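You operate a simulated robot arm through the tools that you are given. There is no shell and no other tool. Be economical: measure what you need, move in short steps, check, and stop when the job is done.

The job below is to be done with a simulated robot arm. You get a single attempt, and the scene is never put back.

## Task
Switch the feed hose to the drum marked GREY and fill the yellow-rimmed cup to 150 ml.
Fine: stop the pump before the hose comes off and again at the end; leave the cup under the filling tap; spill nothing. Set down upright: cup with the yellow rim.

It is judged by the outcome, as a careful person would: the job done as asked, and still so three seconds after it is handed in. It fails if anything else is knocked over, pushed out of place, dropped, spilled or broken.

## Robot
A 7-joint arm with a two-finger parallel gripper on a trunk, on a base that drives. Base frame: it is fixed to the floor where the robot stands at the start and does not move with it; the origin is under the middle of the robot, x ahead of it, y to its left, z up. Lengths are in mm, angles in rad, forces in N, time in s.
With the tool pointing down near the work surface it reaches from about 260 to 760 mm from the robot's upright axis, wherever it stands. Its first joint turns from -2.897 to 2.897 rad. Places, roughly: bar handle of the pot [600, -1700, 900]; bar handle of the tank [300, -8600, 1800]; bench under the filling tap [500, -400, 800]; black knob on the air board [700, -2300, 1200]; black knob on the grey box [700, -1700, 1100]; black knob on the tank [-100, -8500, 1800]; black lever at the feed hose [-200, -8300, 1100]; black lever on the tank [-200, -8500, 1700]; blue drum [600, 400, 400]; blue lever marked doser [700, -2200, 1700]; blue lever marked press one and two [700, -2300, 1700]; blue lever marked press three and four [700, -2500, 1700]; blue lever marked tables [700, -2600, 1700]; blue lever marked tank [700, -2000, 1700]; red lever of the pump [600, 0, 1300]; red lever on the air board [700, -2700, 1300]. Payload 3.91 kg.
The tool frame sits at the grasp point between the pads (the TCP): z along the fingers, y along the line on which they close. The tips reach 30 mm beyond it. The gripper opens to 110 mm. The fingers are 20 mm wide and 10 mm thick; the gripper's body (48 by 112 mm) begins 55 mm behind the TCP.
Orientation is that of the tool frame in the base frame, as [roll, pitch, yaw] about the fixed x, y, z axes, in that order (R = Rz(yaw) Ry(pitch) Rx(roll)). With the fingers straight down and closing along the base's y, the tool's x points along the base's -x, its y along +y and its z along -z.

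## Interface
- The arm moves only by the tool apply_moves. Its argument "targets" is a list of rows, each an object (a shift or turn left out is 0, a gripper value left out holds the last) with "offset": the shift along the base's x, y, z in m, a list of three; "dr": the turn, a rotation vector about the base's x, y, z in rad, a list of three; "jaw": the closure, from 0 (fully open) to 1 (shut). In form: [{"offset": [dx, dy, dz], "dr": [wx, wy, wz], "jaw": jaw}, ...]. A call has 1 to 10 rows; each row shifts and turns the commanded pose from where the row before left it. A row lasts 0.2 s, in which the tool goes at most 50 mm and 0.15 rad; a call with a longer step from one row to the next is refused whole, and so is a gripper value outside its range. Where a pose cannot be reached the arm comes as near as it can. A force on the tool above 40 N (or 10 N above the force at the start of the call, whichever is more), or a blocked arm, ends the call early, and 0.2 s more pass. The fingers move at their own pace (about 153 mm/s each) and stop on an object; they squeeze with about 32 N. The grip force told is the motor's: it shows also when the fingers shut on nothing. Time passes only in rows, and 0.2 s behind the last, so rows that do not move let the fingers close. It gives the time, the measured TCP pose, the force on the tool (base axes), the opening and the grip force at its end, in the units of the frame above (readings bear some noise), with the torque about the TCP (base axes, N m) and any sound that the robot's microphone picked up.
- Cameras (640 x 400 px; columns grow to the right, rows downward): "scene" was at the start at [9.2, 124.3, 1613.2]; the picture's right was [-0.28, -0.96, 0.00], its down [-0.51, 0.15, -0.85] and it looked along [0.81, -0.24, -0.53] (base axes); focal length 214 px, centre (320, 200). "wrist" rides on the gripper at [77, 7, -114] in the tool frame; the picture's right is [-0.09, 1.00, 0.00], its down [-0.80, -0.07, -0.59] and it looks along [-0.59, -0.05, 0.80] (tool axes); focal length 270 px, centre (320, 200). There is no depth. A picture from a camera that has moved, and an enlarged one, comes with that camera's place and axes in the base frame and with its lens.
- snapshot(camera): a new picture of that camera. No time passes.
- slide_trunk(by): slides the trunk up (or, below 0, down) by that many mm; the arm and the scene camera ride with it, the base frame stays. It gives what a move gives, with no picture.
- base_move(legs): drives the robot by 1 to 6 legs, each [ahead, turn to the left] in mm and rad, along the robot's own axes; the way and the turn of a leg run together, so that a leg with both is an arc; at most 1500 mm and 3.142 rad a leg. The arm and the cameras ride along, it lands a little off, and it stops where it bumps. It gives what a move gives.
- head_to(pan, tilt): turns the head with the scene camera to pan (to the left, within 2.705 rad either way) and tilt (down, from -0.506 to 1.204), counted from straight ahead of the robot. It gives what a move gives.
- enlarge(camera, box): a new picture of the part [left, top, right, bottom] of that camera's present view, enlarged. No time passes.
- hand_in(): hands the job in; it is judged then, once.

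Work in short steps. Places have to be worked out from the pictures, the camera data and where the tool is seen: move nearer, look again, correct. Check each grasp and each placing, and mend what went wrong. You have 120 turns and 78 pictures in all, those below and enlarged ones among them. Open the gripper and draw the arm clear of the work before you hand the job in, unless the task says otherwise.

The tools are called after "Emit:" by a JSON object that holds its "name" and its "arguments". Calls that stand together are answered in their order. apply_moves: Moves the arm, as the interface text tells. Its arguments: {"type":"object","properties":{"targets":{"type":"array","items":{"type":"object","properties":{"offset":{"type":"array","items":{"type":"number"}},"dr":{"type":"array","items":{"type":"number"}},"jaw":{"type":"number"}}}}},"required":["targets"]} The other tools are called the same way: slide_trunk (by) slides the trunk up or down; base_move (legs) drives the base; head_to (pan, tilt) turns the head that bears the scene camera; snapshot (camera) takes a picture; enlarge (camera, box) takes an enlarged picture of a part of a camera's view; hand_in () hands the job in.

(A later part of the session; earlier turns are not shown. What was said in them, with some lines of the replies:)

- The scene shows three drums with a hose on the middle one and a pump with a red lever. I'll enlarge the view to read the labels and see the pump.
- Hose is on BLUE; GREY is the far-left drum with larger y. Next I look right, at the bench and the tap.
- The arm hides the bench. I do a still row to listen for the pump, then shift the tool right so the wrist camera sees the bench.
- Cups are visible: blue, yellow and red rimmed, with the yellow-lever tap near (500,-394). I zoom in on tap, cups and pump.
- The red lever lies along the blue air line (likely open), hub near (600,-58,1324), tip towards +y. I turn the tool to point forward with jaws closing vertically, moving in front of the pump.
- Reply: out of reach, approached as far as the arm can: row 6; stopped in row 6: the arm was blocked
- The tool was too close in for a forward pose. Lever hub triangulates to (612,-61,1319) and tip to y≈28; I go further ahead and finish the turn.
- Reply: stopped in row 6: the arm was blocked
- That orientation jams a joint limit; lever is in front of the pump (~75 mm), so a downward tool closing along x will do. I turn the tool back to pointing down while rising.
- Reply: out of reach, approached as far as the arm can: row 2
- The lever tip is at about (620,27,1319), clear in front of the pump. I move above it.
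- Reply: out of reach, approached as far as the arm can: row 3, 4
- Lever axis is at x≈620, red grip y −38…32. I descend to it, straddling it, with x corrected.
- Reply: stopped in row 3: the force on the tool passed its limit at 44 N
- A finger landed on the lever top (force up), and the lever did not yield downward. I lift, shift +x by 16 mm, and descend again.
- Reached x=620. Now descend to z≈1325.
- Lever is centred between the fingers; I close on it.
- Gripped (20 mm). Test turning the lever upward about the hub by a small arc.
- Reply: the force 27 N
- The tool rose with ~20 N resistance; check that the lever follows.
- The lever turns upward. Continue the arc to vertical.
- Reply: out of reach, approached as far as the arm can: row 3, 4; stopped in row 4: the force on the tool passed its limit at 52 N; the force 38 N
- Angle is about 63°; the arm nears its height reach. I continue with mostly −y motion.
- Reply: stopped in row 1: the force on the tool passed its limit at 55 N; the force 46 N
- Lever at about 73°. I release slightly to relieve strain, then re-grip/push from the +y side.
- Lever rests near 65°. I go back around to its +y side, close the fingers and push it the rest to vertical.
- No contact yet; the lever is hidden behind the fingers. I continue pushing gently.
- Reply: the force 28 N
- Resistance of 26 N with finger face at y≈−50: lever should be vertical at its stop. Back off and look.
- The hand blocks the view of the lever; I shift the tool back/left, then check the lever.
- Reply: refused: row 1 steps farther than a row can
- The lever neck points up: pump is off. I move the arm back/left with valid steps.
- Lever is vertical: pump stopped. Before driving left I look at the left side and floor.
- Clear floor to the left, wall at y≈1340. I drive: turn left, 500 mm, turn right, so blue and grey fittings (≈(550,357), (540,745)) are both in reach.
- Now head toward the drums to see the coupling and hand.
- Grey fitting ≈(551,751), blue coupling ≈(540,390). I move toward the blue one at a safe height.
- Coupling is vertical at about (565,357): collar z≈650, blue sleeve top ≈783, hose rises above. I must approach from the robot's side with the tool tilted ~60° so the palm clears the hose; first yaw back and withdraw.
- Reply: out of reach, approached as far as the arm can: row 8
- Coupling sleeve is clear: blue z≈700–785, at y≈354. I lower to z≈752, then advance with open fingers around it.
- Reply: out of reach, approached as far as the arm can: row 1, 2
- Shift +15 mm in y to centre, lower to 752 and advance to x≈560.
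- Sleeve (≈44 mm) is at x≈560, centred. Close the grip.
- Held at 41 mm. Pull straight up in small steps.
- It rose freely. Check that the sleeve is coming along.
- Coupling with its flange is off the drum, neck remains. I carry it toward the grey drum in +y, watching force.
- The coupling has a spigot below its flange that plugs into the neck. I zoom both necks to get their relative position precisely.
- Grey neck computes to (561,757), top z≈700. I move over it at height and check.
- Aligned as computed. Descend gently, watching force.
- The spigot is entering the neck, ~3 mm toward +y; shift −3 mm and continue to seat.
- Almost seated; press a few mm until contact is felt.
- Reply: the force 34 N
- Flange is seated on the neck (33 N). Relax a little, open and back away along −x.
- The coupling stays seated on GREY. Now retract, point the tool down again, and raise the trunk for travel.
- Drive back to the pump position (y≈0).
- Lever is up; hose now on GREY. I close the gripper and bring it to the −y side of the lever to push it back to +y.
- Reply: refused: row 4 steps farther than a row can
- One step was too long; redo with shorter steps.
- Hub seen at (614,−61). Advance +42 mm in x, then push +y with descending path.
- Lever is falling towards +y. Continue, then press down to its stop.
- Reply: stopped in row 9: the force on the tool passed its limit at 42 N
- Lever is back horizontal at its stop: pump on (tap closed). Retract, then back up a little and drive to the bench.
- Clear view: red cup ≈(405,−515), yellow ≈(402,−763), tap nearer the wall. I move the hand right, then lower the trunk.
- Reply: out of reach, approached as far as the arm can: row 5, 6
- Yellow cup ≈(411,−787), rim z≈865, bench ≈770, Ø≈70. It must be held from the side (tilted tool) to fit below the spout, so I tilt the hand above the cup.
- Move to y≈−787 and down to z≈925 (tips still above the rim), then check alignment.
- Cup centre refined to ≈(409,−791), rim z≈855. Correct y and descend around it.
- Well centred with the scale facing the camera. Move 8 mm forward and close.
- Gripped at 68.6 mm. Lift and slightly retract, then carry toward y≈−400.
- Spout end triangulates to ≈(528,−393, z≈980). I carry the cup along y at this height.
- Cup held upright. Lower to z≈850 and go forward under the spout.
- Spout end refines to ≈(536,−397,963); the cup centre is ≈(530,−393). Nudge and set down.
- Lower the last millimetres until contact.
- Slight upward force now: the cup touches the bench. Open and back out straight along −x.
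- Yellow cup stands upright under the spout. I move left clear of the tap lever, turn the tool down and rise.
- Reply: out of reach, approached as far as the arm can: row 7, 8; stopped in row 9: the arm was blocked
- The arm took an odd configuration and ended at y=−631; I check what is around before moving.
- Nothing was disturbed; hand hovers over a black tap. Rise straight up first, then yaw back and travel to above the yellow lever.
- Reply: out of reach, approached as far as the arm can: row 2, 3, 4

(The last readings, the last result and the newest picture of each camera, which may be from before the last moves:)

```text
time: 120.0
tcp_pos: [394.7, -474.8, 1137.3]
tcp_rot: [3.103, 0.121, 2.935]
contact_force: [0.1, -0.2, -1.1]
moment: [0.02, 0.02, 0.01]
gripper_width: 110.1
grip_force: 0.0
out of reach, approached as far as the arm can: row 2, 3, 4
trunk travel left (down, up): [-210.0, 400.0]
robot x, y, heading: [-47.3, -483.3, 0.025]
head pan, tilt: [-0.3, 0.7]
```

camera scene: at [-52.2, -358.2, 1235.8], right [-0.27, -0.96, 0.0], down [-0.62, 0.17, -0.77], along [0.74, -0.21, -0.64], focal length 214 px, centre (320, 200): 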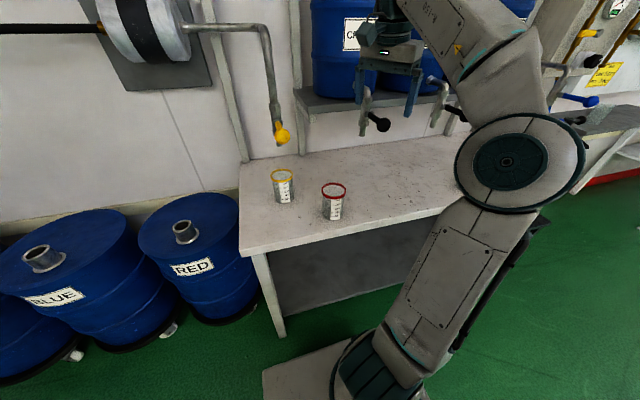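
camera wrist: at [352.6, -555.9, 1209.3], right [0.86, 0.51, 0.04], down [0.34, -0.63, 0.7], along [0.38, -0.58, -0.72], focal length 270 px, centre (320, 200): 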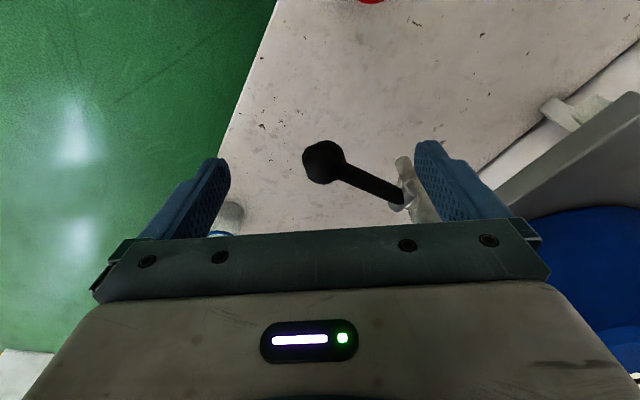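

Raise the trunk 100 mm for headroom and straighten the tool above the yellow lever.

Emit:
{"name": "slide_trunk", "arguments": {"by": 100}}

Emit:
{"name": "apply_moves", "arguments": {"targets": [{"offset": [0.01, 0.03, 0], "dr": [0, 0, 0.1]}, {"offset": [0.005, 0.03, 0], "dr": [0, 0, 0.1]}, {"offset": [0, 0.015, -0.02], "dr": [0, 0.12, 0]}, {"offset": [0, 0, -0.04], "dr": [0.03, 0, 0]}, {"offset": [0, 0, -0.03], "jaw": 0.4}, {}]}}

Emit:
{"name": "snapshot", "arguments": {"camera": "wrist"}}

```text
time: 121.3
tcp_pos: [393.5, -474.7, 1238.4]
tcp_rot: [3.103, 0.12, 2.933]
contact_force: [-0.8, 1.0, 0.4]
moment: [0.0, -0.01, 0.0]
gripper_width: 109.8
grip_force: 0.0
trunk travel left (down, up): [-310.0, 300.0]
robot x, y, heading: [-52.2, -483.1, 0.024]
head pan, tilt: [-0.3, 0.7]
```

```text
time: 122.7
tcp_pos: [404.6, -408.5, 1157.0]
tcp_rot: [3.069, 0.067, 3.13]
contact_force: [0.0, 0.0, -0.5]
moment: [0.02, -0.01, 0.0]
gripper_width: 65.6
grip_force: 0.2
out of reach, approached as far as the arm can: row 3
trunk travel left (down, up): [-310.0, 300.0]
robot x, y, heading: [-49.1, -484.1, 0.021]
head pan, tilt: [-0.3, 0.7]
```

```text
12 pictures are left
camera wrist: at [321.0, -410.3, 1266.5], right [0.1, 0.99, 0.08], down [0.76, -0.12, 0.64], along [0.64, 0.0, -0.76], focal length 270 px, centre (320, 200)
```

wrist: 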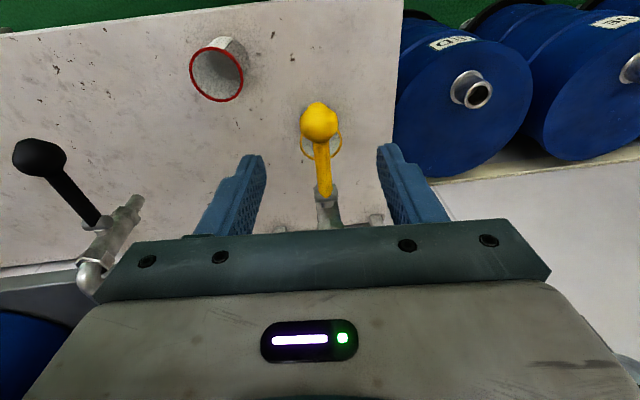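

Ball at ≈(424,−402,1038). Straighten the tool, and descend to the ball with the jaws either side.

Emit:
{"name": "apply_moves", "arguments": {"targets": [{"offset": [0.01, 0.003, -0.03], "dr": [-0.07, 0.067, 0]}, {"offset": [0.01, 0.003, -0.03]}, {"offset": [0, 0, -0.03]}, {"offset": [0, 0, -0.027]}, {}]}}

Emit:
{"name": "apply_moves", "arguments": {"targets": [{"jaw": 1}, {}, {}]}}

```text
time: 123.9
tcp_pos: [423.3, -402.3, 1041.9]
tcp_rot: [3.138, 0.0, 3.134]
contact_force: [0.3, -0.4, 0.2]
moment: [0.01, 0.0, 0.02]
gripper_width: 65.9
grip_force: 0.0
trunk travel left (down, up): [-310.0, 300.0]
robot x, y, heading: [-51.6, -485.3, 0.027]
head pan, tilt: [-0.3, 0.7]
```

```text
time: 124.7
tcp_pos: [423.9, -401.8, 1041.0]
tcp_rot: [-3.141, 0.001, 3.131]
contact_force: [-1.3, 2.0, -1.5]
moment: [0.06, -0.01, -0.04]
gripper_width: 35.1
grip_force: 45.1
trunk travel left (down, up): [-310.0, 300.0]
robot x, y, heading: [-49.9, -486.9, 0.025]
head pan, tilt: [-0.3, 0.7]
```

Ball gripped (35 mm). Test a small push downward.

Emit:
{"name": "apply_moves", "arguments": {"targets": [{"offset": [0, 0, -0.006]}, {}]}}

```text
time: 125.3
tcp_pos: [424.5, -401.4, 1036.3]
tcp_rot: [3.139, 0.003, 3.132]
contact_force: [4.7, 3.6, 17.0]
moment: [0.12, -1.38, 0.0]
gripper_width: 35.2
grip_force: 45.1
trunk travel left (down, up): [-310.0, 300.0]
robot x, y, heading: [-50.6, -483.6, 0.026]
head pan, tilt: [-0.3, 0.7]
```

Firm resistance down (17 N). Return and test upward.

Emit:
{"name": "apply_moves", "arguments": {"targets": [{"offset": [0, 0, 0.006]}, {"offset": [0, 0, 0.006]}, {}]}}

```text
time: 126.0
tcp_pos: [423.5, -402.1, 1041.3]
tcp_rot: [-3.138, -0.01, 3.137]
contact_force: [1.5, 4.5, -20.9]
moment: [0.2, -0.88, -0.28]
gripper_width: 35.3
grip_force: 45.2
trunk travel left (down, up): [-310.0, 300.0]
robot x, y, heading: [-51.2, -484.0, 0.028]
head pan, tilt: [-0.3, 0.7]
stopped in row 3: the force on the tool passed its limit at 44 N (the readings are from after the stop); the commanded pose is now the measured one
```

Up is a hard stop (44 N at the start height), while down moved at 17 N: it opens downward. Push further down along its arc in small steps.

Emit:
{"name": "apply_moves", "arguments": {"targets": [{"offset": [0, 0, -0.007]}, {"offset": [0.001, 0, -0.007]}, {}]}}

```text
time: 126.8
tcp_pos: [424.4, -402.7, 1031.0]
tcp_rot: [-3.139, -0.005, 3.138]
contact_force: [9.3, 10.2, 18.4]
moment: [0.18, -1.44, 0.05]
gripper_width: 35.3
grip_force: 45.4
trunk travel left (down, up): [-310.0, 300.0]
robot x, y, heading: [-49.0, -481.7, 0.032]
head pan, tilt: [-0.3, 0.7]
```

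Moving with steady ~18 N friction. Continue, following the arc with a bit of +x.

Emit:
{"name": "apply_moves", "arguments": {"targets": [{"offset": [0.003, 0, -0.01]}, {"offset": [0.003, 0, -0.01]}, {}]}}

Emit:
{"name": "enlarge", "arguments": {"camera": "scene", "box": [230, 80, 350, 230]}}

```text
time: 127.6
tcp_pos: [428.6, -402.1, 1010.6]
tcp_rot: [-3.139, -0.007, 3.137]
contact_force: [-5.7, 9.7, 15.6]
moment: [0.08, -1.12, 0.2]
gripper_width: 35.2
grip_force: 44.9
trunk travel left (down, up): [-310.0, 300.0]
robot x, y, heading: [-47.0, -484.5, 0.026]
head pan, tilt: [-0.3, 0.7]
```

```text
2.67 times, centred on (290, 155) of scene
camera zoom: at [-52.1, -358.4, 1336.0], right [-0.27, -0.96, 0.0], down [-0.62, 0.17, -0.77], along [0.74, -0.21, -0.64], focal length 572 px, centre (400, 320)
```

zoom: 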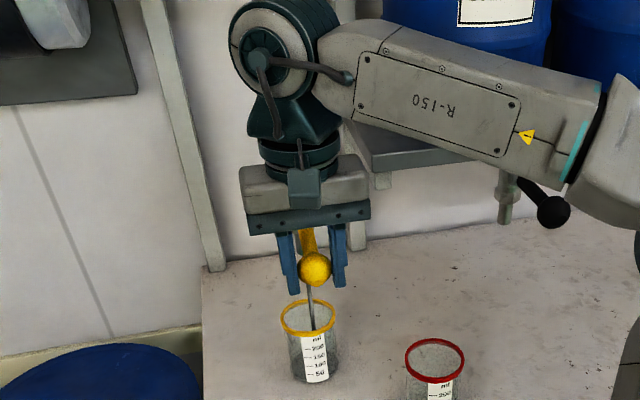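

Flow has started as a thin stream into the cup. Wait ~1 s and read the scale.

Emit:
{"name": "apply_moves", "arguments": {"targets": [{}, {}, {}, {}]}}

Emit:
{"name": "enlarge", "arguments": {"camera": "scene", "box": [262, 144, 310, 180]}}

```text
time: 128.6
tcp_pos: [427.9, -402.4, 1009.3]
tcp_rot: [-3.136, -0.008, 3.135]
contact_force: [-12.5, 9.7, 5.0]
moment: [0.12, -0.34, 0.08]
gripper_width: 35.4
grip_force: 45.4
trunk travel left (down, up): [-310.0, 300.0]
robot x, y, heading: [-51.9, -483.9, 0.029]
head pan, tilt: [-0.3, 0.7]
```

```text
11.11 times, centred on (286, 162) of scene
camera zoom: at [-52.0, -358.1, 1335.9], right [-0.27, -0.96, 0.0], down [-0.62, 0.17, -0.77], along [0.74, -0.21, -0.64], focal length 2383 px, centre (698, 622)
```

zoom: 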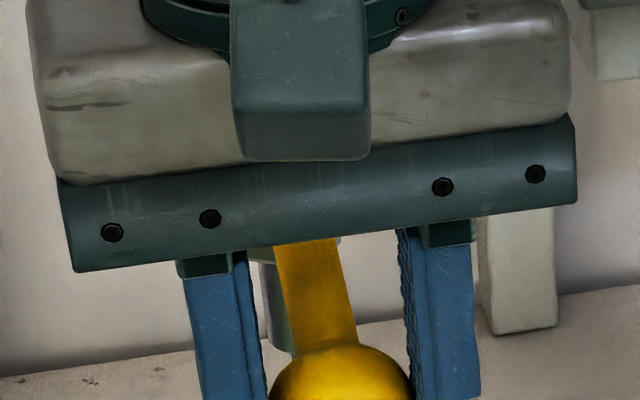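

Wrong crop; look at the cup itself.

Emit:
{"name": "enlarge", "arguments": {"camera": "scene", "box": [262, 185, 312, 228]}}

```text
9.30 times, centred on (287, 206) of scene
camera zoom: at [-52.0, -358.1, 1335.9], right [-0.27, -0.96, 0.0], down [-0.62, 0.17, -0.77], along [0.74, -0.21, -0.64], focal length 1995 px, centre (627, 140)
```

zoom: 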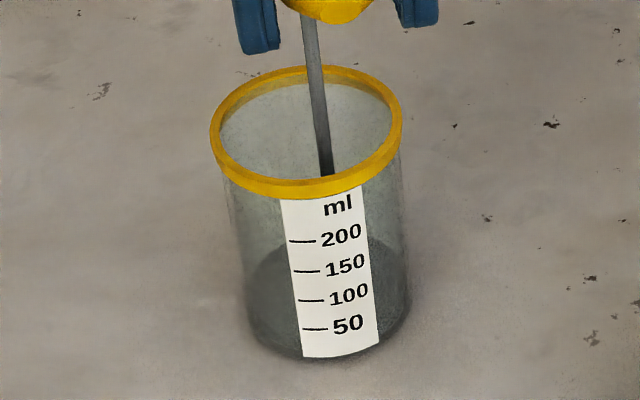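

Level ≈10–20 ml after ~1.4 s. Wait ~4.4 s more, then read again.

Emit:
{"name": "apply_moves", "arguments": {"targets": [{}, {}, {}, {}, {}, {}, {}, {}, {}, {}]}}

Emit:
{"name": "apply_moves", "arguments": {"targets": [{}, {}, {}, {}, {}, {}, {}, {}, {}, {}]}}

Emit:
{"name": "enlarge", "arguments": {"camera": "scene", "box": [262, 185, 312, 228]}}

```text
time: 130.8
tcp_pos: [429.5, -402.0, 1010.2]
tcp_rot: [-3.136, -0.006, 3.136]
contact_force: [-21.4, 7.8, -11.1]
moment: [-0.01, 0.72, 0.1]
gripper_width: 35.4
grip_force: 45.5
trunk travel left (down, up): [-310.0, 300.0]
robot x, y, heading: [-48.6, -483.0, 0.027]
head pan, tilt: [-0.3, 0.7]
```

```text
time: 133.0
tcp_pos: [429.0, -401.3, 1009.5]
tcp_rot: [-3.139, -0.006, 3.137]
contact_force: [-22.4, 6.9, -8.4]
moment: [0.07, 0.54, 0.04]
gripper_width: 35.2
grip_force: 44.8
trunk travel left (down, up): [-310.0, 300.0]
robot x, y, heading: [-50.7, -482.0, 0.025]
head pan, tilt: [-0.3, 0.7]
```

```text
9.30 times, centred on (287, 206) of scene
camera zoom: at [-52.1, -358.1, 1336.0], right [-0.27, -0.96, 0.0], down [-0.62, 0.17, -0.77], along [0.74, -0.21, -0.64], focal length 1995 px, centre (627, 140)
```

zoom: 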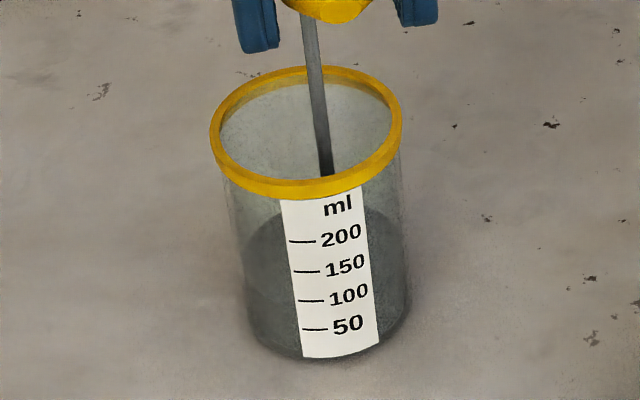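

Level ≈72 ml, rate ≈13 ml/s. Wait another ~4.2 s and read.

Emit:
{"name": "apply_moves", "arguments": {"targets": [{}, {}, {}, {}, {}, {}, {}, {}, {}, {}]}}

Emit:
{"name": "apply_moves", "arguments": {"targets": [{}, {}, {}, {}, {}, {}, {}, {}]}}

Emit:
{"name": "enlarge", "arguments": {"camera": "scene", "box": [262, 185, 312, 228]}}

```text
time: 135.2
tcp_pos: [428.9, -402.2, 1010.0]
tcp_rot: [-3.138, -0.007, 3.135]
contact_force: [-19.3, 6.6, -3.0]
moment: [0.06, 0.09, 0.03]
gripper_width: 35.2
grip_force: 44.7
trunk travel left (down, up): [-310.0, 300.0]
robot x, y, heading: [-52.0, -480.1, 0.027]
head pan, tilt: [-0.3, 0.7]
```

```text
time: 137.0
tcp_pos: [428.3, -401.6, 1009.7]
tcp_rot: [-3.138, -0.006, 3.136]
contact_force: [-16.0, 9.9, 0.6]
moment: [0.1, -0.09, 0.06]
gripper_width: 34.9
grip_force: 44.8
trunk travel left (down, up): [-310.0, 300.0]
robot x, y, heading: [-49.6, -483.5, 0.028]
head pan, tilt: [-0.3, 0.7]
```

```text
9.30 times, centred on (287, 206) of scene
camera zoom: at [-52.1, -357.6, 1336.0], right [-0.27, -0.96, 0.0], down [-0.62, 0.17, -0.77], along [0.74, -0.21, -0.64], focal length 1995 px, centre (627, 140)
```

zoom: 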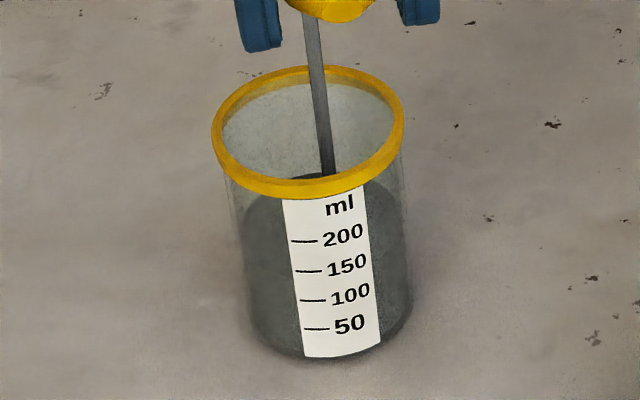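

Level ≈132 ml by the ellipse geometry. Wait 0.2 s and then close the lever back up to its stop; I'd rather top up than overfill.

Emit:
{"name": "apply_moves", "arguments": {"targets": [{}, {"offset": [-0.003, 0, 0.009]}, {"offset": [-0.002, 0, 0.01]}, {"offset": [-0.001, 0, 0.01]}, {"offset": [0, 0, 0.005]}, {}]}}

Emit:
{"name": "enlarge", "arguments": {"camera": "scene", "box": [270, 185, 304, 228]}}

```text
time: 138.4
tcp_pos: [425.4, -402.2, 1040.7]
tcp_rot: [-3.136, -0.012, 3.135]
contact_force: [-6.3, 10.7, -36.1]
moment: [0.17, 0.26, -0.11]
gripper_width: 35.2
grip_force: 44.8
trunk travel left (down, up): [-310.0, 300.0]
robot x, y, heading: [-48.1, -485.0, 0.029]
head pan, tilt: [-0.3, 0.7]
```

```text
9.30 times, centred on (287, 206) of scene
camera zoom: at [-48.3, -356.8, 1335.5], right [-0.27, -0.96, 0.0], down [-0.62, 0.17, -0.76], along [0.74, -0.21, -0.64], focal length 1995 px, centre (627, 140)
```

zoom: 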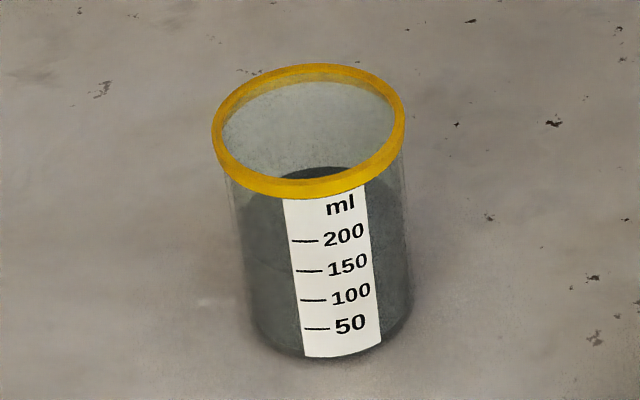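

Tap closed, flow stopped. Zoom harder to read the front meniscus against the 150 mark.

Emit:
{"name": "enlarge", "arguments": {"camera": "scene", "box": [278, 204, 300, 219]}}

```text
16.00 times, centred on (289, 212) of scene
camera zoom: at [-48.3, -356.8, 1335.5], right [-0.27, -0.96, 0.0], down [-0.62, 0.17, -0.76], along [0.74, -0.21, -0.64], focal length 3432 px, centre (816, 16)
```

zoom: 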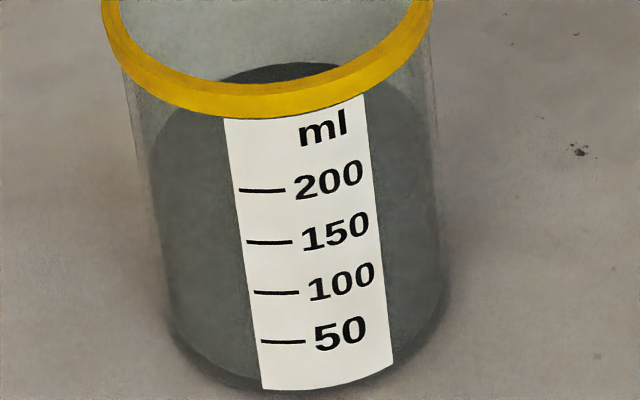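

My estimate is 130–145 ml, too uncertain. I release the lever and go for a horizontal wrist-camera reading.

Emit:
{"name": "apply_moves", "arguments": {"targets": [{"jaw": 0.4}, {}, {"offset": [0, 0, 0.03]}, {"offset": [0, 0, 0.03]}, {"offset": [0, 0, 0.02]}, {"offset": [0, 0.045, 0]}, {"offset": [0, 0.045, 0]}, {"offset": [0, 0.045, 0]}, {}]}}

Emit:
{"name": "slide_trunk", "arguments": {"by": -100}}

```text
time: 140.4
tcp_pos: [421.0, -269.2, 1124.2]
tcp_rot: [-3.138, -0.009, 3.133]
contact_force: [-0.5, 0.9, 0.2]
moment: [-0.04, -0.01, 0.0]
gripper_width: 66.2
grip_force: 0.1
trunk travel left (down, up): [-310.0, 300.0]
robot x, y, heading: [-51.0, -481.7, 0.026]
head pan, tilt: [-0.3, 0.7]
```

```text
time: 141.8
tcp_pos: [420.9, -268.8, 1024.9]
tcp_rot: [-3.139, -0.009, 3.134]
contact_force: [0.4, 0.5, 0.4]
moment: [-0.01, -0.02, 0.01]
gripper_width: 66.2
grip_force: 0.0
trunk travel left (down, up): [-210.0, 400.0]
robot x, y, heading: [-52.2, -482.9, 0.03]
head pan, tilt: [-0.3, 0.7]
```

Tilt the tool and lower at the left of the tap.

Emit:
{"name": "apply_moves", "arguments": {"targets": [{"offset": [0, 0, -0.02], "dr": [0, -0.147, 0]}, {"offset": [0, 0, -0.025], "dr": [0, -0.147, 0]}, {"offset": [0, 0, -0.025], "dr": [0, -0.147, 0]}, {"offset": [0, 0, -0.025], "dr": [0, -0.147, 0]}, {"offset": [0, 0, -0.025], "dr": [0, -0.147, 0]}, {"offset": [0, 0, -0.025], "dr": [0, -0.147, 0]}, {"offset": [0, 0, -0.025], "dr": [0, -0.147, 0]}, {}]}}

```text
time: 143.6
tcp_pos: [421.7, -269.0, 853.7]
tcp_rot: [3.136, 1.02, 3.133]
contact_force: [-0.4, 0.5, -0.5]
moment: [-0.01, 0.01, 0.0]
gripper_width: 65.8
grip_force: 0.1
trunk travel left (down, up): [-210.0, 400.0]
robot x, y, heading: [-52.5, -481.8, 0.028]
head pan, tilt: [-0.3, 0.7]
```

Good. Shift to y≈−350, z≈824 with jaws open and read the cup.

Emit:
{"name": "apply_moves", "arguments": {"targets": [{"offset": [0, -0.04, -0.015], "jaw": 0}, {"offset": [0, -0.045, -0.015]}, {}]}}

Emit:
{"name": "enlarge", "arguments": {"camera": "wrist", "box": [200, 90, 360, 220]}}

```text
time: 144.3
tcp_pos: [419.4, -353.5, 825.6]
tcp_rot: [3.135, 1.023, 3.132]
contact_force: [0.6, -0.1, 0.1]
moment: [-0.01, -0.01, 0.03]
gripper_width: 109.9
grip_force: 0.1
trunk travel left (down, up): [-210.0, 400.0]
robot x, y, heading: [-50.9, -481.6, 0.029]
head pan, tilt: [-0.3, 0.7]
```

```text
3.08 times, centred on (280, 155) of wrist
camera zoom: at [283.5, -347.4, 820.8], right [0.05, 1.0, 0.08], down [-0.09, -0.07, 0.99], along [0.99, -0.06, 0.08], focal length 832 px, centre (443, 338)
```

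zoom: 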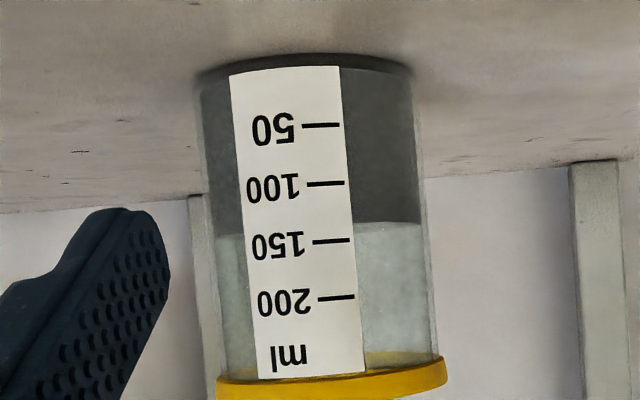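

Clear reading: level ≈135 ml. I need ~15 ml more, so I retrace the path back to the lever for a ~1 s top-up.

Emit:
{"name": "apply_moves", "arguments": {"targets": [{"offset": [0, 0.045, 0.015]}, {"offset": [0, 0.04, 0.015]}, {}]}}

Emit:
{"name": "apply_moves", "arguments": {"targets": [{"offset": [0, 0, 0.025], "dr": [0, 0.147, 0]}, {"offset": [0, 0, 0.025], "dr": [0, 0.147, 0]}, {"offset": [0, 0, 0.025], "dr": [0, 0.147, 0]}, {"offset": [0, 0, 0.025], "dr": [0, 0.147, 0]}, {"offset": [0, 0, 0.025], "dr": [0, 0.147, 0]}, {"offset": [0, 0, 0.025], "dr": [0, 0.147, 0]}, {"offset": [0, 0, 0.02], "dr": [0, 0.147, 0]}, {}]}}

Emit:
{"name": "slide_trunk", "arguments": {"by": 100}}

```text
time: 145.2
tcp_pos: [422.1, -268.5, 857.6]
tcp_rot: [3.136, 1.022, 3.129]
contact_force: [0.3, 0.2, -0.7]
moment: [0.01, -0.04, 0.0]
gripper_width: 109.9
grip_force: 0.0
trunk travel left (down, up): [-210.0, 400.0]
robot x, y, heading: [-51.1, -482.6, 0.03]
head pan, tilt: [-0.3, 0.7]
```

```text
time: 146.4
tcp_pos: [430.0, -329.6, 981.9]
tcp_rot: [3.103, 0.401, 2.975]
contact_force: [-7.3, 10.0, -5.1]
moment: [-0.07, -0.34, -0.64]
gripper_width: 105.4
grip_force: 0.1
out of reach, approached as far as the arm can: row 4, 5
trunk travel left (down, up): [-210.0, 400.0]
robot x, y, heading: [-50.4, -484.8, 0.034]
head pan, tilt: [-0.3, 0.7]
stopped in row 6: the force on the tool passed its limit at 95 N (the readings are from after the stop); the commanded pose is now the measured one
```

```text
time: 146.8
tcp_pos: [428.3, -328.9, 985.0]
tcp_rot: [3.103, 0.389, 2.969]
contact_force: [-2.8, 1.3, 0.3]
moment: [-0.04, -0.11, -0.18]
gripper_width: 108.8
grip_force: 0.0
trunk travel left (down, up): [-217.0, 393.0]
robot x, y, heading: [-52.0, -478.7, 0.034]
head pan, tilt: [-0.3, 0.7]
stopped: the force on the tool passed its limit at 51 N (the readings are from after the stop); the commanded pose is now the measured one
```

The arm strayed again and hit something (likely the tap lever). I check right away whether the tap is still closed.

Emit:
{"name": "enlarge", "arguments": {"camera": "scene", "box": [210, 60, 370, 220]}}

```text
2.50 times, centred on (290, 140) of scene
camera zoom: at [-51.4, -358.4, 1243.1], right [-0.26, -0.96, 0.0], down [-0.62, 0.17, -0.77], along [0.74, -0.2, -0.64], focal length 536 px, centre (395, 350)
```

zoom: 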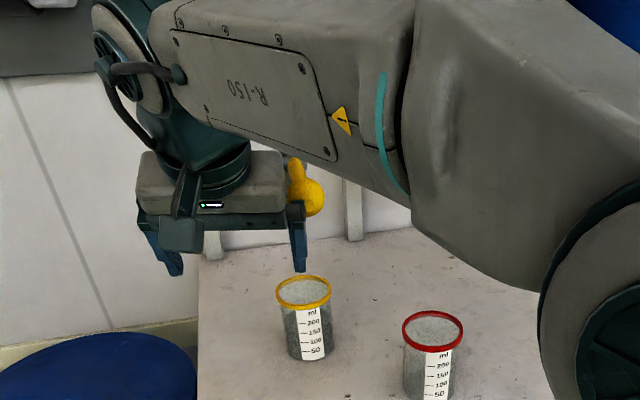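

No flow; the hand only leans on the lever's left side. Move left away from it, then raise the trunk.

Emit:
{"name": "apply_moves", "arguments": {"targets": [{"offset": [0, 0.02, 0]}, {"offset": [0, 0.035, 0]}, {"offset": [0, 0.035, 0]}, {}]}}

Emit:
{"name": "slide_trunk", "arguments": {"by": 93}}

```text
time: 147.4
tcp_pos: [436.1, -330.5, 984.6]
tcp_rot: [3.094, 0.379, 2.856]
contact_force: [-10.7, 22.3, -2.2]
moment: [-0.72, -0.52, -1.15]
gripper_width: 100.3
grip_force: 0.0
trunk travel left (down, up): [-217.0, 393.0]
robot x, y, heading: [-50.0, -480.5, 0.043]
head pan, tilt: [-0.3, 0.7]
stopped in row 2: the force on the tool passed its limit at 81 N (the readings are from after the stop); the commanded pose is now the measured one
```

```text
time: 147.7
tcp_pos: [435.4, -329.9, 985.6]
tcp_rot: [3.092, 0.368, 2.856]
contact_force: [-5.2, 11.0, -4.9]
moment: [-0.18, -0.29, -0.59]
gripper_width: 105.4
grip_force: 0.1
trunk travel left (down, up): [-221.0, 389.0]
robot x, y, heading: [-50.7, -482.3, 0.042]
head pan, tilt: [-0.3, 0.7]
stopped: the force on the tool passed its limit at 52 N (the readings are from after the stop); the commanded pose is now the measured one
```

Still pinned because the arm is over-folded here. Go down (toward reachable space) first, then left.

Emit:
{"name": "apply_moves", "arguments": {"targets": [{"offset": [0, 0, -0.015]}, {"offset": [0, 0.005, -0.02]}, {"offset": [0, 0.01, -0.02]}, {}]}}

```text
time: 148.7
tcp_pos: [436.7, -320.3, 930.8]
tcp_rot: [3.091, 0.371, 2.854]
contact_force: [-0.2, -0.3, -0.7]
moment: [0.02, 0.01, -0.01]
gripper_width: 110.2
grip_force: 0.0
trunk travel left (down, up): [-221.0, 389.0]
robot x, y, heading: [-54.5, -481.1, 0.042]
head pan, tilt: [-0.3, 0.7]
```

Free now. Move left 60 mm, then lift using the trunk rather than the arm.

Emit:
{"name": "apply_moves", "arguments": {"targets": [{"offset": [0, 0.02, 0]}, {"offset": [0, 0.03, 0]}, {"offset": [0, 0.02, 0]}, {}]}}

```text
time: 149.7
tcp_pos: [438.6, -246.9, 930.0]
tcp_rot: [3.088, 0.37, 2.85]
contact_force: [0.5, 0.7, -0.4]
moment: [0.01, -0.01, 0.0]
gripper_width: 110.0
grip_force: 0.1
trunk travel left (down, up): [-221.0, 389.0]
robot x, y, heading: [-50.1, -479.1, 0.042]
head pan, tilt: [-0.3, 0.7]
```

Emit:
{"name": "slide_trunk", "arguments": {"by": 89}}

Emit:
{"name": "apply_moves", "arguments": {"targets": [{"offset": [0, 0, 0], "dr": [0, 0.12, 0.1]}, {"offset": [0, 0, 0.0], "dr": [0, 0.12, 0.1]}, {"offset": [0, 0, 0.0], "dr": [-0.05, 0.12, 0.08]}, {"offset": [0, 0, 0.03]}, {"offset": [0, 0, 0.03], "jaw": 0.4}, {}]}}

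```text
time: 151.0
tcp_pos: [438.6, -248.5, 1018.6]
tcp_rot: [3.092, 0.37, 2.853]
contact_force: [-0.2, -0.1, -1.2]
moment: [0.03, 0.02, 0.01]
gripper_width: 110.0
grip_force: 0.0
trunk travel left (down, up): [-310.0, 300.0]
robot x, y, heading: [-51.9, -483.2, 0.043]
head pan, tilt: [-0.3, 0.7]
```

```text
refused: row 1 steps farther than a row can; nothing moved
```

Turn steps were slightly too large; split them.

Emit:
{"name": "apply_moves", "arguments": {"targets": [{"dr": [0, 0.12, 0.07]}, {"dr": [0, 0.12, 0.07]}, {"dr": [-0.05, 0.12, 0.07]}, {"offset": [0, 0, 0.03], "dr": [0, 0, 0.07]}, {"offset": [0, 0, 0.04], "jaw": 0.4}, {"offset": [0, 0, 0.03]}, {}]}}

Emit:
{"name": "snapshot", "arguments": {"camera": "wrist"}}

```text
time: 152.6
tcp_pos: [433.2, -256.4, 1117.3]
tcp_rot: [-3.079, 0.021, -3.134]
contact_force: [0.4, 0.7, 0.0]
moment: [-0.01, 0.0, -0.02]
gripper_width: 66.2
grip_force: 0.1
out of reach, approached as far as the arm can: row 6
trunk travel left (down, up): [-310.0, 300.0]
robot x, y, heading: [-51.5, -481.7, 0.044]
head pan, tilt: [-0.3, 0.7]
```

```text
2 pictures are left
camera wrist: at [354.2, -244.1, 1229.0], right [0.08, 0.99, -0.06], down [0.79, -0.03, 0.61], along [0.61, -0.1, -0.79], focal length 270 px, centre (320, 200)
```

wrist: 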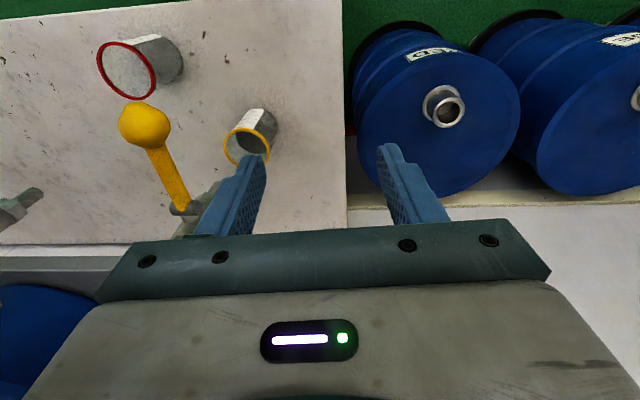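

Lever and cup are undisturbed, tap shut. I return above the lever ball (424,−402,1041), then grip.

Emit:
{"name": "apply_moves", "arguments": {"targets": [{"offset": [-0.003, -0.045, 0], "dr": [0.06, 0.02, 0]}, {"offset": [-0.003, -0.045, 0]}, {"offset": [-0.003, -0.04, 0]}, {"offset": [0, -0.016, 0]}, {}]}}

```text
time: 153.8
tcp_pos: [423.7, -404.5, 1117.0]
tcp_rot: [-3.138, 0.002, -3.134]
contact_force: [-0.3, -0.7, -0.5]
moment: [0.02, 0.02, 0.04]
gripper_width: 65.9
grip_force: 0.2
trunk travel left (down, up): [-310.0, 300.0]
robot x, y, heading: [-51.8, -481.7, 0.039]
head pan, tilt: [-0.3, 0.7]
```

Emit:
{"name": "apply_moves", "arguments": {"targets": [{"offset": [0, 0.002, -0.03]}, {"offset": [0, 0, -0.03]}, {"offset": [0, 0, -0.016]}, {}, {"jaw": 1}, {}, {}]}}

```text
time: 155.4
tcp_pos: [424.0, -402.4, 1040.7]
tcp_rot: [-3.138, 0.0, -3.134]
contact_force: [-3.4, -12.1, -4.9]
moment: [-0.24, 0.14, -0.34]
gripper_width: 35.1
grip_force: 45.0
trunk travel left (down, up): [-310.0, 300.0]
robot x, y, heading: [-51.6, -483.7, 0.037]
head pan, tilt: [-0.3, 0.7]
```

Gripped. Open, hold ~0.8 s and close in one call (~12 ml).

Emit:
{"name": "apply_moves", "arguments": {"targets": [{"offset": [0, 0, -0.011]}, {"offset": [0.002, 0, -0.011]}, {"offset": [0.004, 0, -0.012]}, {}, {}, {}, {}, {"offset": [-0.004, 0, 0.012]}, {"offset": [-0.002, 0, 0.011]}, {"offset": [0, 0, 0.012]}]}}

Emit:
{"name": "apply_moves", "arguments": {"targets": [{"offset": [0, 0, 0.001]}, {}]}}

Emit:
{"name": "enlarge", "arguments": {"camera": "scene", "box": [276, 200, 302, 218]}}

```text
time: 157.6
tcp_pos: [422.5, -402.7, 1038.8]
tcp_rot: [-3.138, -0.002, -3.133]
contact_force: [-4.8, -13.4, -14.2]
moment: [-0.18, 1.43, -0.13]
gripper_width: 35.3
grip_force: 44.5
trunk travel left (down, up): [-310.0, 300.0]
robot x, y, heading: [-50.4, -482.8, 0.044]
head pan, tilt: [-0.3, 0.7]
```

```text
time: 158.2
tcp_pos: [422.1, -402.0, 1039.6]
tcp_rot: [-3.138, 0.001, -3.134]
contact_force: [-13.2, -13.8, -23.9]
moment: [-0.16, 0.87, -0.12]
gripper_width: 35.1
grip_force: 45.1
trunk travel left (down, up): [-310.0, 300.0]
robot x, y, heading: [-52.3, -478.3, 0.043]
head pan, tilt: [-0.3, 0.7]
```

```text
16.00 times, centred on (289, 209) of scene
camera zoom: at [-52.4, -360.5, 1335.6], right [-0.26, -0.97, 0.0], down [-0.62, 0.17, -0.76], along [0.74, -0.2, -0.64], focal length 3432 px, centre (816, 56)
```

zoom: 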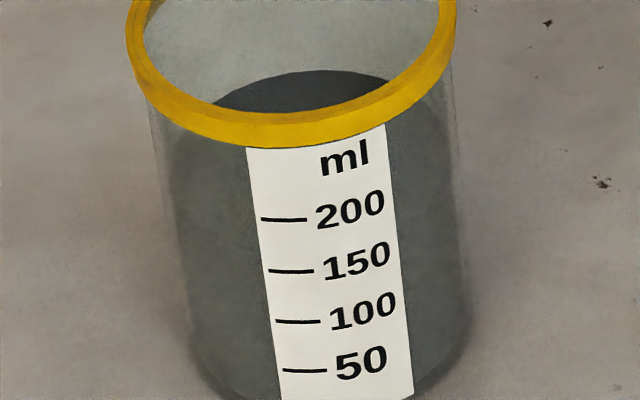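

By scene geometry the level now reads about 142–157 ml. I spend the last close look on a parallax-free horizontal reading: release, move left, lower the trunk.

Emit:
{"name": "apply_moves", "arguments": {"targets": [{"jaw": 0.4}, {}, {"offset": [0, 0, 0.03]}, {"offset": [0, 0, 0.03]}, {"offset": [0, 0, 0.02]}, {"offset": [0, 0.045, 0]}, {"offset": [0, 0.045, 0]}, {"offset": [0, 0.045, 0]}, {}]}}

Emit:
{"name": "slide_trunk", "arguments": {"by": -100}}

Emit:
{"name": "apply_moves", "arguments": {"targets": [{"offset": [0, 0, -0.02], "dr": [0, -0.147, 0]}, {"offset": [0, 0, -0.025], "dr": [0, -0.147, 0]}, {"offset": [0, 0, -0.025], "dr": [0, -0.147, 0]}, {"offset": [0, 0, -0.025], "dr": [0, -0.147, 0]}, {"offset": [0, 0, -0.025], "dr": [0, -0.147, 0]}, {"offset": [0, 0, -0.025], "dr": [0, -0.147, 0]}, {"offset": [0, 0, -0.025], "dr": [0, -0.147, 0]}, {}]}}

```text
time: 160.2
tcp_pos: [422.3, -265.4, 1121.0]
tcp_rot: [-3.139, 0.004, -3.135]
contact_force: [-0.4, 1.0, 0.3]
moment: [-0.04, 0.0, -0.01]
gripper_width: 65.8
grip_force: 0.0
trunk travel left (down, up): [-310.0, 300.0]
robot x, y, heading: [-55.1, -484.9, 0.039]
head pan, tilt: [-0.3, 0.7]
```

```text
time: 161.5
tcp_pos: [423.7, -264.8, 1020.0]
tcp_rot: [-3.138, 0.002, -3.133]
contact_force: [-0.4, -0.9, -0.1]
moment: [-0.03, -0.01, 0.0]
gripper_width: 66.0
grip_force: 0.0
trunk travel left (down, up): [-210.0, 400.0]
robot x, y, heading: [-52.8, -482.4, 0.035]
head pan, tilt: [-0.3, 0.7]
```

```text
time: 163.3
tcp_pos: [422.2, -265.5, 848.8]
tcp_rot: [-3.121, 1.031, -3.122]
contact_force: [0.5, 0.1, -0.1]
moment: [0.02, 0.01, 0.02]
gripper_width: 65.8
grip_force: 0.0
trunk travel left (down, up): [-210.0, 400.0]
robot x, y, heading: [-54.5, -482.5, 0.037]
head pan, tilt: [-0.3, 0.7]
```

Shift to y≈−353 with the camera at the 150-mark height (z≈811) and read.

Emit:
{"name": "apply_moves", "arguments": {"targets": [{"offset": [0, -0.043, -0.016], "jaw": 0}, {"offset": [0, -0.045, -0.017]}, {}]}}

Emit:
{"name": "enlarge", "arguments": {"camera": "wrist", "box": [220, 100, 348, 180]}}

```text
time: 164.1
tcp_pos: [420.0, -351.1, 816.3]
tcp_rot: [-3.124, 1.029, -3.122]
contact_force: [0.8, 0.0, -0.1]
moment: [-0.04, 0.03, -0.03]
gripper_width: 110.0
grip_force: 0.1
trunk travel left (down, up): [-210.0, 400.0]
robot x, y, heading: [-50.9, -483.9, 0.045]
head pan, tilt: [-0.3, 0.7]
```

```text
5.00 times, centred on (284, 140) of wrist
camera zoom: at [284.0, -346.5, 809.1], right [0.04, 1.0, 0.07], down [-0.1, -0.06, 0.99], along [0.99, -0.05, 0.09], focal length 1351 px, centre (500, 500)
```

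zoom: 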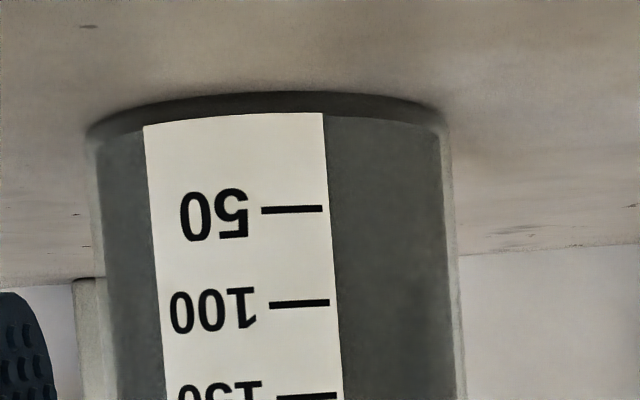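

All dark up to the 150 tick and slightly past (≥151 ml, combined estimate ≈152–155): filled, no top-up. Now retreat left, raise by trunk, and straighten.

Emit:
{"name": "apply_moves", "arguments": {"targets": [{"offset": [0, 0.045, 0.017]}, {"offset": [0, 0.045, 0.016]}, {"offset": [0, 0.02, 0]}, {}]}}

Emit:
{"name": "slide_trunk", "arguments": {"by": 250}}

Emit:
{"name": "apply_moves", "arguments": {"targets": [{"dr": [0, 0.147, 0]}, {"dr": [0, 0.147, 0]}, {"dr": [0, 0.147, 0]}, {"dr": [0, 0.147, 0]}, {"dr": [0, 0.147, 0]}, {"dr": [0, 0.147, 0]}, {"dr": [0, 0.147, 0]}, {}]}}

```text
time: 165.1
tcp_pos: [422.2, -241.0, 850.1]
tcp_rot: [-3.123, 1.03, -3.124]
contact_force: [-0.2, 0.1, -0.1]
moment: [0.01, -0.02, 0.0]
gripper_width: 109.9
grip_force: 0.0
trunk travel left (down, up): [-210.0, 400.0]
robot x, y, heading: [-50.0, -483.6, 0.045]
head pan, tilt: [-0.3, 0.7]
```

```text
time: 167.7
tcp_pos: [421.9, -241.3, 1100.7]
tcp_rot: [-3.124, 1.03, -3.124]
contact_force: [0.1, -0.2, 0.0]
moment: [-0.01, 0.0, -0.01]
gripper_width: 110.0
grip_force: 0.1
trunk travel left (down, up): [-460.0, 150.0]
robot x, y, heading: [-49.1, -488.9, 0.037]
head pan, tilt: [-0.3, 0.7]
```

```text
time: 169.5
tcp_pos: [422.7, -242.4, 1100.8]
tcp_rot: [-3.139, 0.0, -3.133]
contact_force: [0.6, 0.1, 0.5]
moment: [0.03, -0.02, -0.02]
gripper_width: 110.0
grip_force: 0.1
trunk travel left (down, up): [-460.0, 150.0]
robot x, y, heading: [-51.3, -481.4, 0.043]
head pan, tilt: [-0.3, 0.7]
```

Raise to the top, lift the hand, then drive back to the pump spot.

Emit:
{"name": "slide_trunk", "arguments": {"by": 150}}

Emit:
{"name": "apply_moves", "arguments": {"targets": [{"offset": [-0.01, -0.01, 0.045]}, {"offset": [-0.01, -0.02, 0.04]}, {"offset": [-0.005, -0.03, 0.03]}, {"offset": [0, -0.03, 0.03]}, {"offset": [0, -0.03, 0.03]}, {}]}}

Emit:
{"name": "base_move", "arguments": {"legs": [[0, 1.53], [483, 0], [0, -1.575], [50, 0]]}}

```text
time: 171.2
tcp_pos: [422.2, -242.1, 1249.9]
tcp_rot: [-3.137, 0.002, -3.133]
contact_force: [0.0, 0.5, 0.4]
moment: [-0.03, 0.04, 0.05]
gripper_width: 110.1
grip_force: 0.2
trunk travel left (down, up): [-610.0, 0.0]
robot x, y, heading: [-52.4, -483.6, 0.037]
head pan, tilt: [-0.3, 0.7]
```

```text
time: 172.6
tcp_pos: [398.5, -359.8, 1426.8]
tcp_rot: [-3.139, 0.001, -3.133]
contact_force: [-0.2, 0.0, 0.5]
moment: [-0.01, -0.01, -0.02]
gripper_width: 110.1
grip_force: 0.1
trunk travel left (down, up): [-610.0, 0.0]
robot x, y, heading: [-52.4, -483.0, 0.041]
head pan, tilt: [-0.3, 0.7]
```

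```text
time: 183.6
tcp_pos: [456.7, 89.4, 1424.9]
tcp_rot: [-3.139, 0.001, 3.087]
contact_force: [-0.4, 0.2, -0.8]
moment: [0.03, 0.0, -0.04]
gripper_width: 110.1
grip_force: 0.0
trunk travel left (down, up): [-610.0, 0.0]
robot x, y, heading: [-0.0, -2.5, -0.014]
head pan, tilt: [-0.3, 0.7]
```

Base is back at (0,−2). Rotate the tool to close along x, pre-close, and go over the lever.

Emit:
{"name": "apply_moves", "arguments": {"targets": [{"offset": [0, -0.008, 0], "dr": [0, 0, -0.1475], "jaw": 0.6}, {"offset": [0, -0.008, 0], "dr": [0, 0, -0.1475]}, {"offset": [0, -0.008, 0], "dr": [0, 0, -0.1475]}, {"offset": [0, -0.008, 0], "dr": [0, 0, -0.1475]}, {"offset": [0, -0.008, 0], "dr": [0, 0, -0.1475]}, {"offset": [0, -0.008, 0], "dr": [0, 0, -0.1475]}, {"offset": [0, -0.008, 0], "dr": [0, 0, -0.1475]}, {"offset": [0, -0.008, 0], "dr": [0, 0, -0.1475]}, {"offset": [0, -0.008, 0], "dr": [0, 0, -0.1475]}, {"offset": [0, -0.007, 0], "dr": [0, 0, -0.1475]}]}}

Emit:
{"name": "apply_moves", "arguments": {"targets": [{"offset": [0.04, 0, -0.01], "dr": [0, 0, -0.04]}, {"offset": [0.04, 0, -0.015]}, {"offset": [0.04, 0, -0.015]}, {"offset": [0.03, 0, -0.015]}, {}]}}

```text
time: 185.8
tcp_pos: [454.8, 10.7, 1426.1]
tcp_rot: [-3.138, 0.003, 1.61]
contact_force: [-0.2, -0.7, -0.2]
moment: [0.02, -0.01, -0.04]
gripper_width: 43.9
grip_force: 0.1
trunk travel left (down, up): [-610.0, 0.0]
robot x, y, heading: [-3.4, -6.5, -0.016]
head pan, tilt: [-0.3, 0.7]
```

```text
time: 187.0
tcp_pos: [605.3, 7.9, 1369.3]
tcp_rot: [-3.139, 0.003, 1.571]
contact_force: [-0.2, -0.5, 1.0]
moment: [-0.01, 0.02, 0.03]
gripper_width: 43.9
grip_force: 0.2
trunk travel left (down, up): [-610.0, 0.0]
robot x, y, heading: [1.7, -3.4, -0.018]
head pan, tilt: [-0.3, 0.7]
```

At (605,8,1369). Shift +15 mm x and descend over the lever.

Emit:
{"name": "apply_moves", "arguments": {"targets": [{"offset": [0.015, 0.002, 0]}, {}, {"offset": [0, 0, -0.015]}, {"offset": [0.0, 0, -0.015]}, {"offset": [0.0, 0, -0.012]}, {}]}}

```text
time: 188.4
tcp_pos: [620.6, 11.5, 1328.8]
tcp_rot: [-3.139, 0.001, 1.571]
contact_force: [0.2, 0.2, -1.2]
moment: [0.01, 0.02, 0.02]
gripper_width: 43.8
grip_force: 0.1
trunk travel left (down, up): [-610.0, 0.0]
robot x, y, heading: [1.2, -0.4, -0.016]
head pan, tilt: [-0.3, 0.7]
```

No contact; straddling as before. Close on the lever.

Emit:
{"name": "apply_moves", "arguments": {"targets": [{"jaw": 1}, {}, {}]}}

```text
time: 189.2
tcp_pos: [618.4, 11.8, 1329.8]
tcp_rot: [-3.138, 0.003, 1.574]
contact_force: [-12.4, 0.5, -11.3]
moment: [0.68, 0.22, -0.16]
gripper_width: 20.5
grip_force: 44.8
trunk travel left (down, up): [-610.0, 0.0]
robot x, y, heading: [0.3, -0.8, -0.015]
head pan, tilt: [-0.3, 0.7]
```

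Same grip as before (20 mm). Turn it up along the arc to ~60°.

Emit:
{"name": "apply_moves", "arguments": {"targets": [{"offset": [0, -0.003, 0.0148]}, {"offset": [0, -0.006, 0.0135]}, {"offset": [0, -0.0095, 0.012]}, {"offset": [0, -0.0115, 0.0095]}, {"offset": [0, -0.0125, 0.006]}, {}]}}

```text
time: 190.6
tcp_pos: [619.8, -18.5, 1389.2]
tcp_rot: [3.14, 0.001, 1.575]
contact_force: [-1.5, 30.4, 9.0]
moment: [1.63, 0.48, -0.47]
gripper_width: 21.0
grip_force: 44.9
trunk travel left (down, up): [-610.0, 0.0]
robot x, y, heading: [1.4, -0.2, -0.011]
head pan, tilt: [-0.3, 0.7]
```

About 59° up. Release, go to the +y side, close and push to the vertical stop.

Emit:
{"name": "apply_moves", "arguments": {"targets": [{"jaw": 0.6}, {}, {"offset": [0, 0.03, 0]}, {"offset": [0, 0.03, -0.004]}, {"jaw": 1}, {}, {}]}}

```text
time: 192.2
tcp_pos: [619.2, 29.3, 1381.0]
tcp_rot: [-3.139, 0.002, 1.573]
contact_force: [0.7, 0.8, 1.3]
moment: [0.0, 0.01, -0.02]
gripper_width: 0.0
grip_force: 31.8
trunk travel left (down, up): [-610.0, 0.0]
robot x, y, heading: [-1.3, -3.7, -0.015]
head pan, tilt: [-0.3, 0.7]
```

Emit:
{"name": "apply_moves", "arguments": {"targets": [{"offset": [0, -0.02, 0]}, {"offset": [0, -0.014, 0]}, {"offset": [0, -0.012, 0]}, {"offset": [0, -0.01, 0]}, {"offset": [0, -0.008, 0]}, {"offset": [0, -0.006, 0]}, {}]}}

```text
time: 193.8
tcp_pos: [621.5, -38.7, 1380.0]
tcp_rot: [-3.138, 0.002, 1.571]
contact_force: [0.8, 1.7, 1.5]
moment: [-0.06, 0.05, 0.01]
gripper_width: 0.0
grip_force: 31.9
trunk travel left (down, up): [-610.0, 0.0]
robot x, y, heading: [0.8, -1.2, -0.019]
head pan, tilt: [-0.3, 0.7]
```

At the same point as last time; push the last bit to the stop.

Emit:
{"name": "apply_moves", "arguments": {"targets": [{"offset": [0, -0.005, 0]}, {"offset": [0, -0.004, 0]}, {}]}}

```text
time: 194.6
tcp_pos: [621.0, -41.1, 1381.8]
tcp_rot: [-3.138, 0.003, 1.577]
contact_force: [-0.5, 27.4, -2.5]
moment: [-0.2, 0.03, -0.07]
gripper_width: 0.0
grip_force: 32.0
trunk travel left (down, up): [-610.0, 0.0]
robot x, y, heading: [-1.3, -2.0, -0.013]
head pan, tilt: [-0.3, 0.7]
```

Lever is firmly at its vertical stop (27 N, same place as before): pump stopped. Retract clear and open the gripper.

Emit:
{"name": "apply_moves", "arguments": {"targets": [{"offset": [0, 0.04, 0]}, {"offset": [-0.035, 0.03, 0]}, {"offset": [-0.045, 0, 0.01]}, {"offset": [-0.045, 0, 0.01]}, {"offset": [-0.045, 0, 0.01]}, {"jaw": 0}, {}]}}

```text
time: 196.2
tcp_pos: [448.9, 20.7, 1411.3]
tcp_rot: [-3.139, 0.003, 1.571]
contact_force: [0.2, 0.5, 0.5]
moment: [-0.02, 0.0, -0.01]
gripper_width: 110.2
grip_force: 0.1
trunk travel left (down, up): [-610.0, 0.0]
robot x, y, heading: [-3.2, -0.2, -0.013]
head pan, tilt: [-0.3, 0.7]
```

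The gripper is open, the arm is clear, the pump is off, the tap is closed and the cup is under the tap. Handing in.

Emit:
{"name": "hand_in", "arguments": {}}

```text
The job is handed in.
```

The feed hose is now on the GREY drum and the yellow-rimmed cup stands upright under the filling tap. The pump was stopped before the hose came off and again at the end. I read the cup at about 150–155 ml. My last picture cut off just past the 150 mark, so that figure is not exact.

I had no pictures left to check the final pump lever. I judged it stopped because it met the same firm stop as the first time. At one point the hand knocked against the tap lever; the tap stayed shut. I saw nothing spilled or knocked over.
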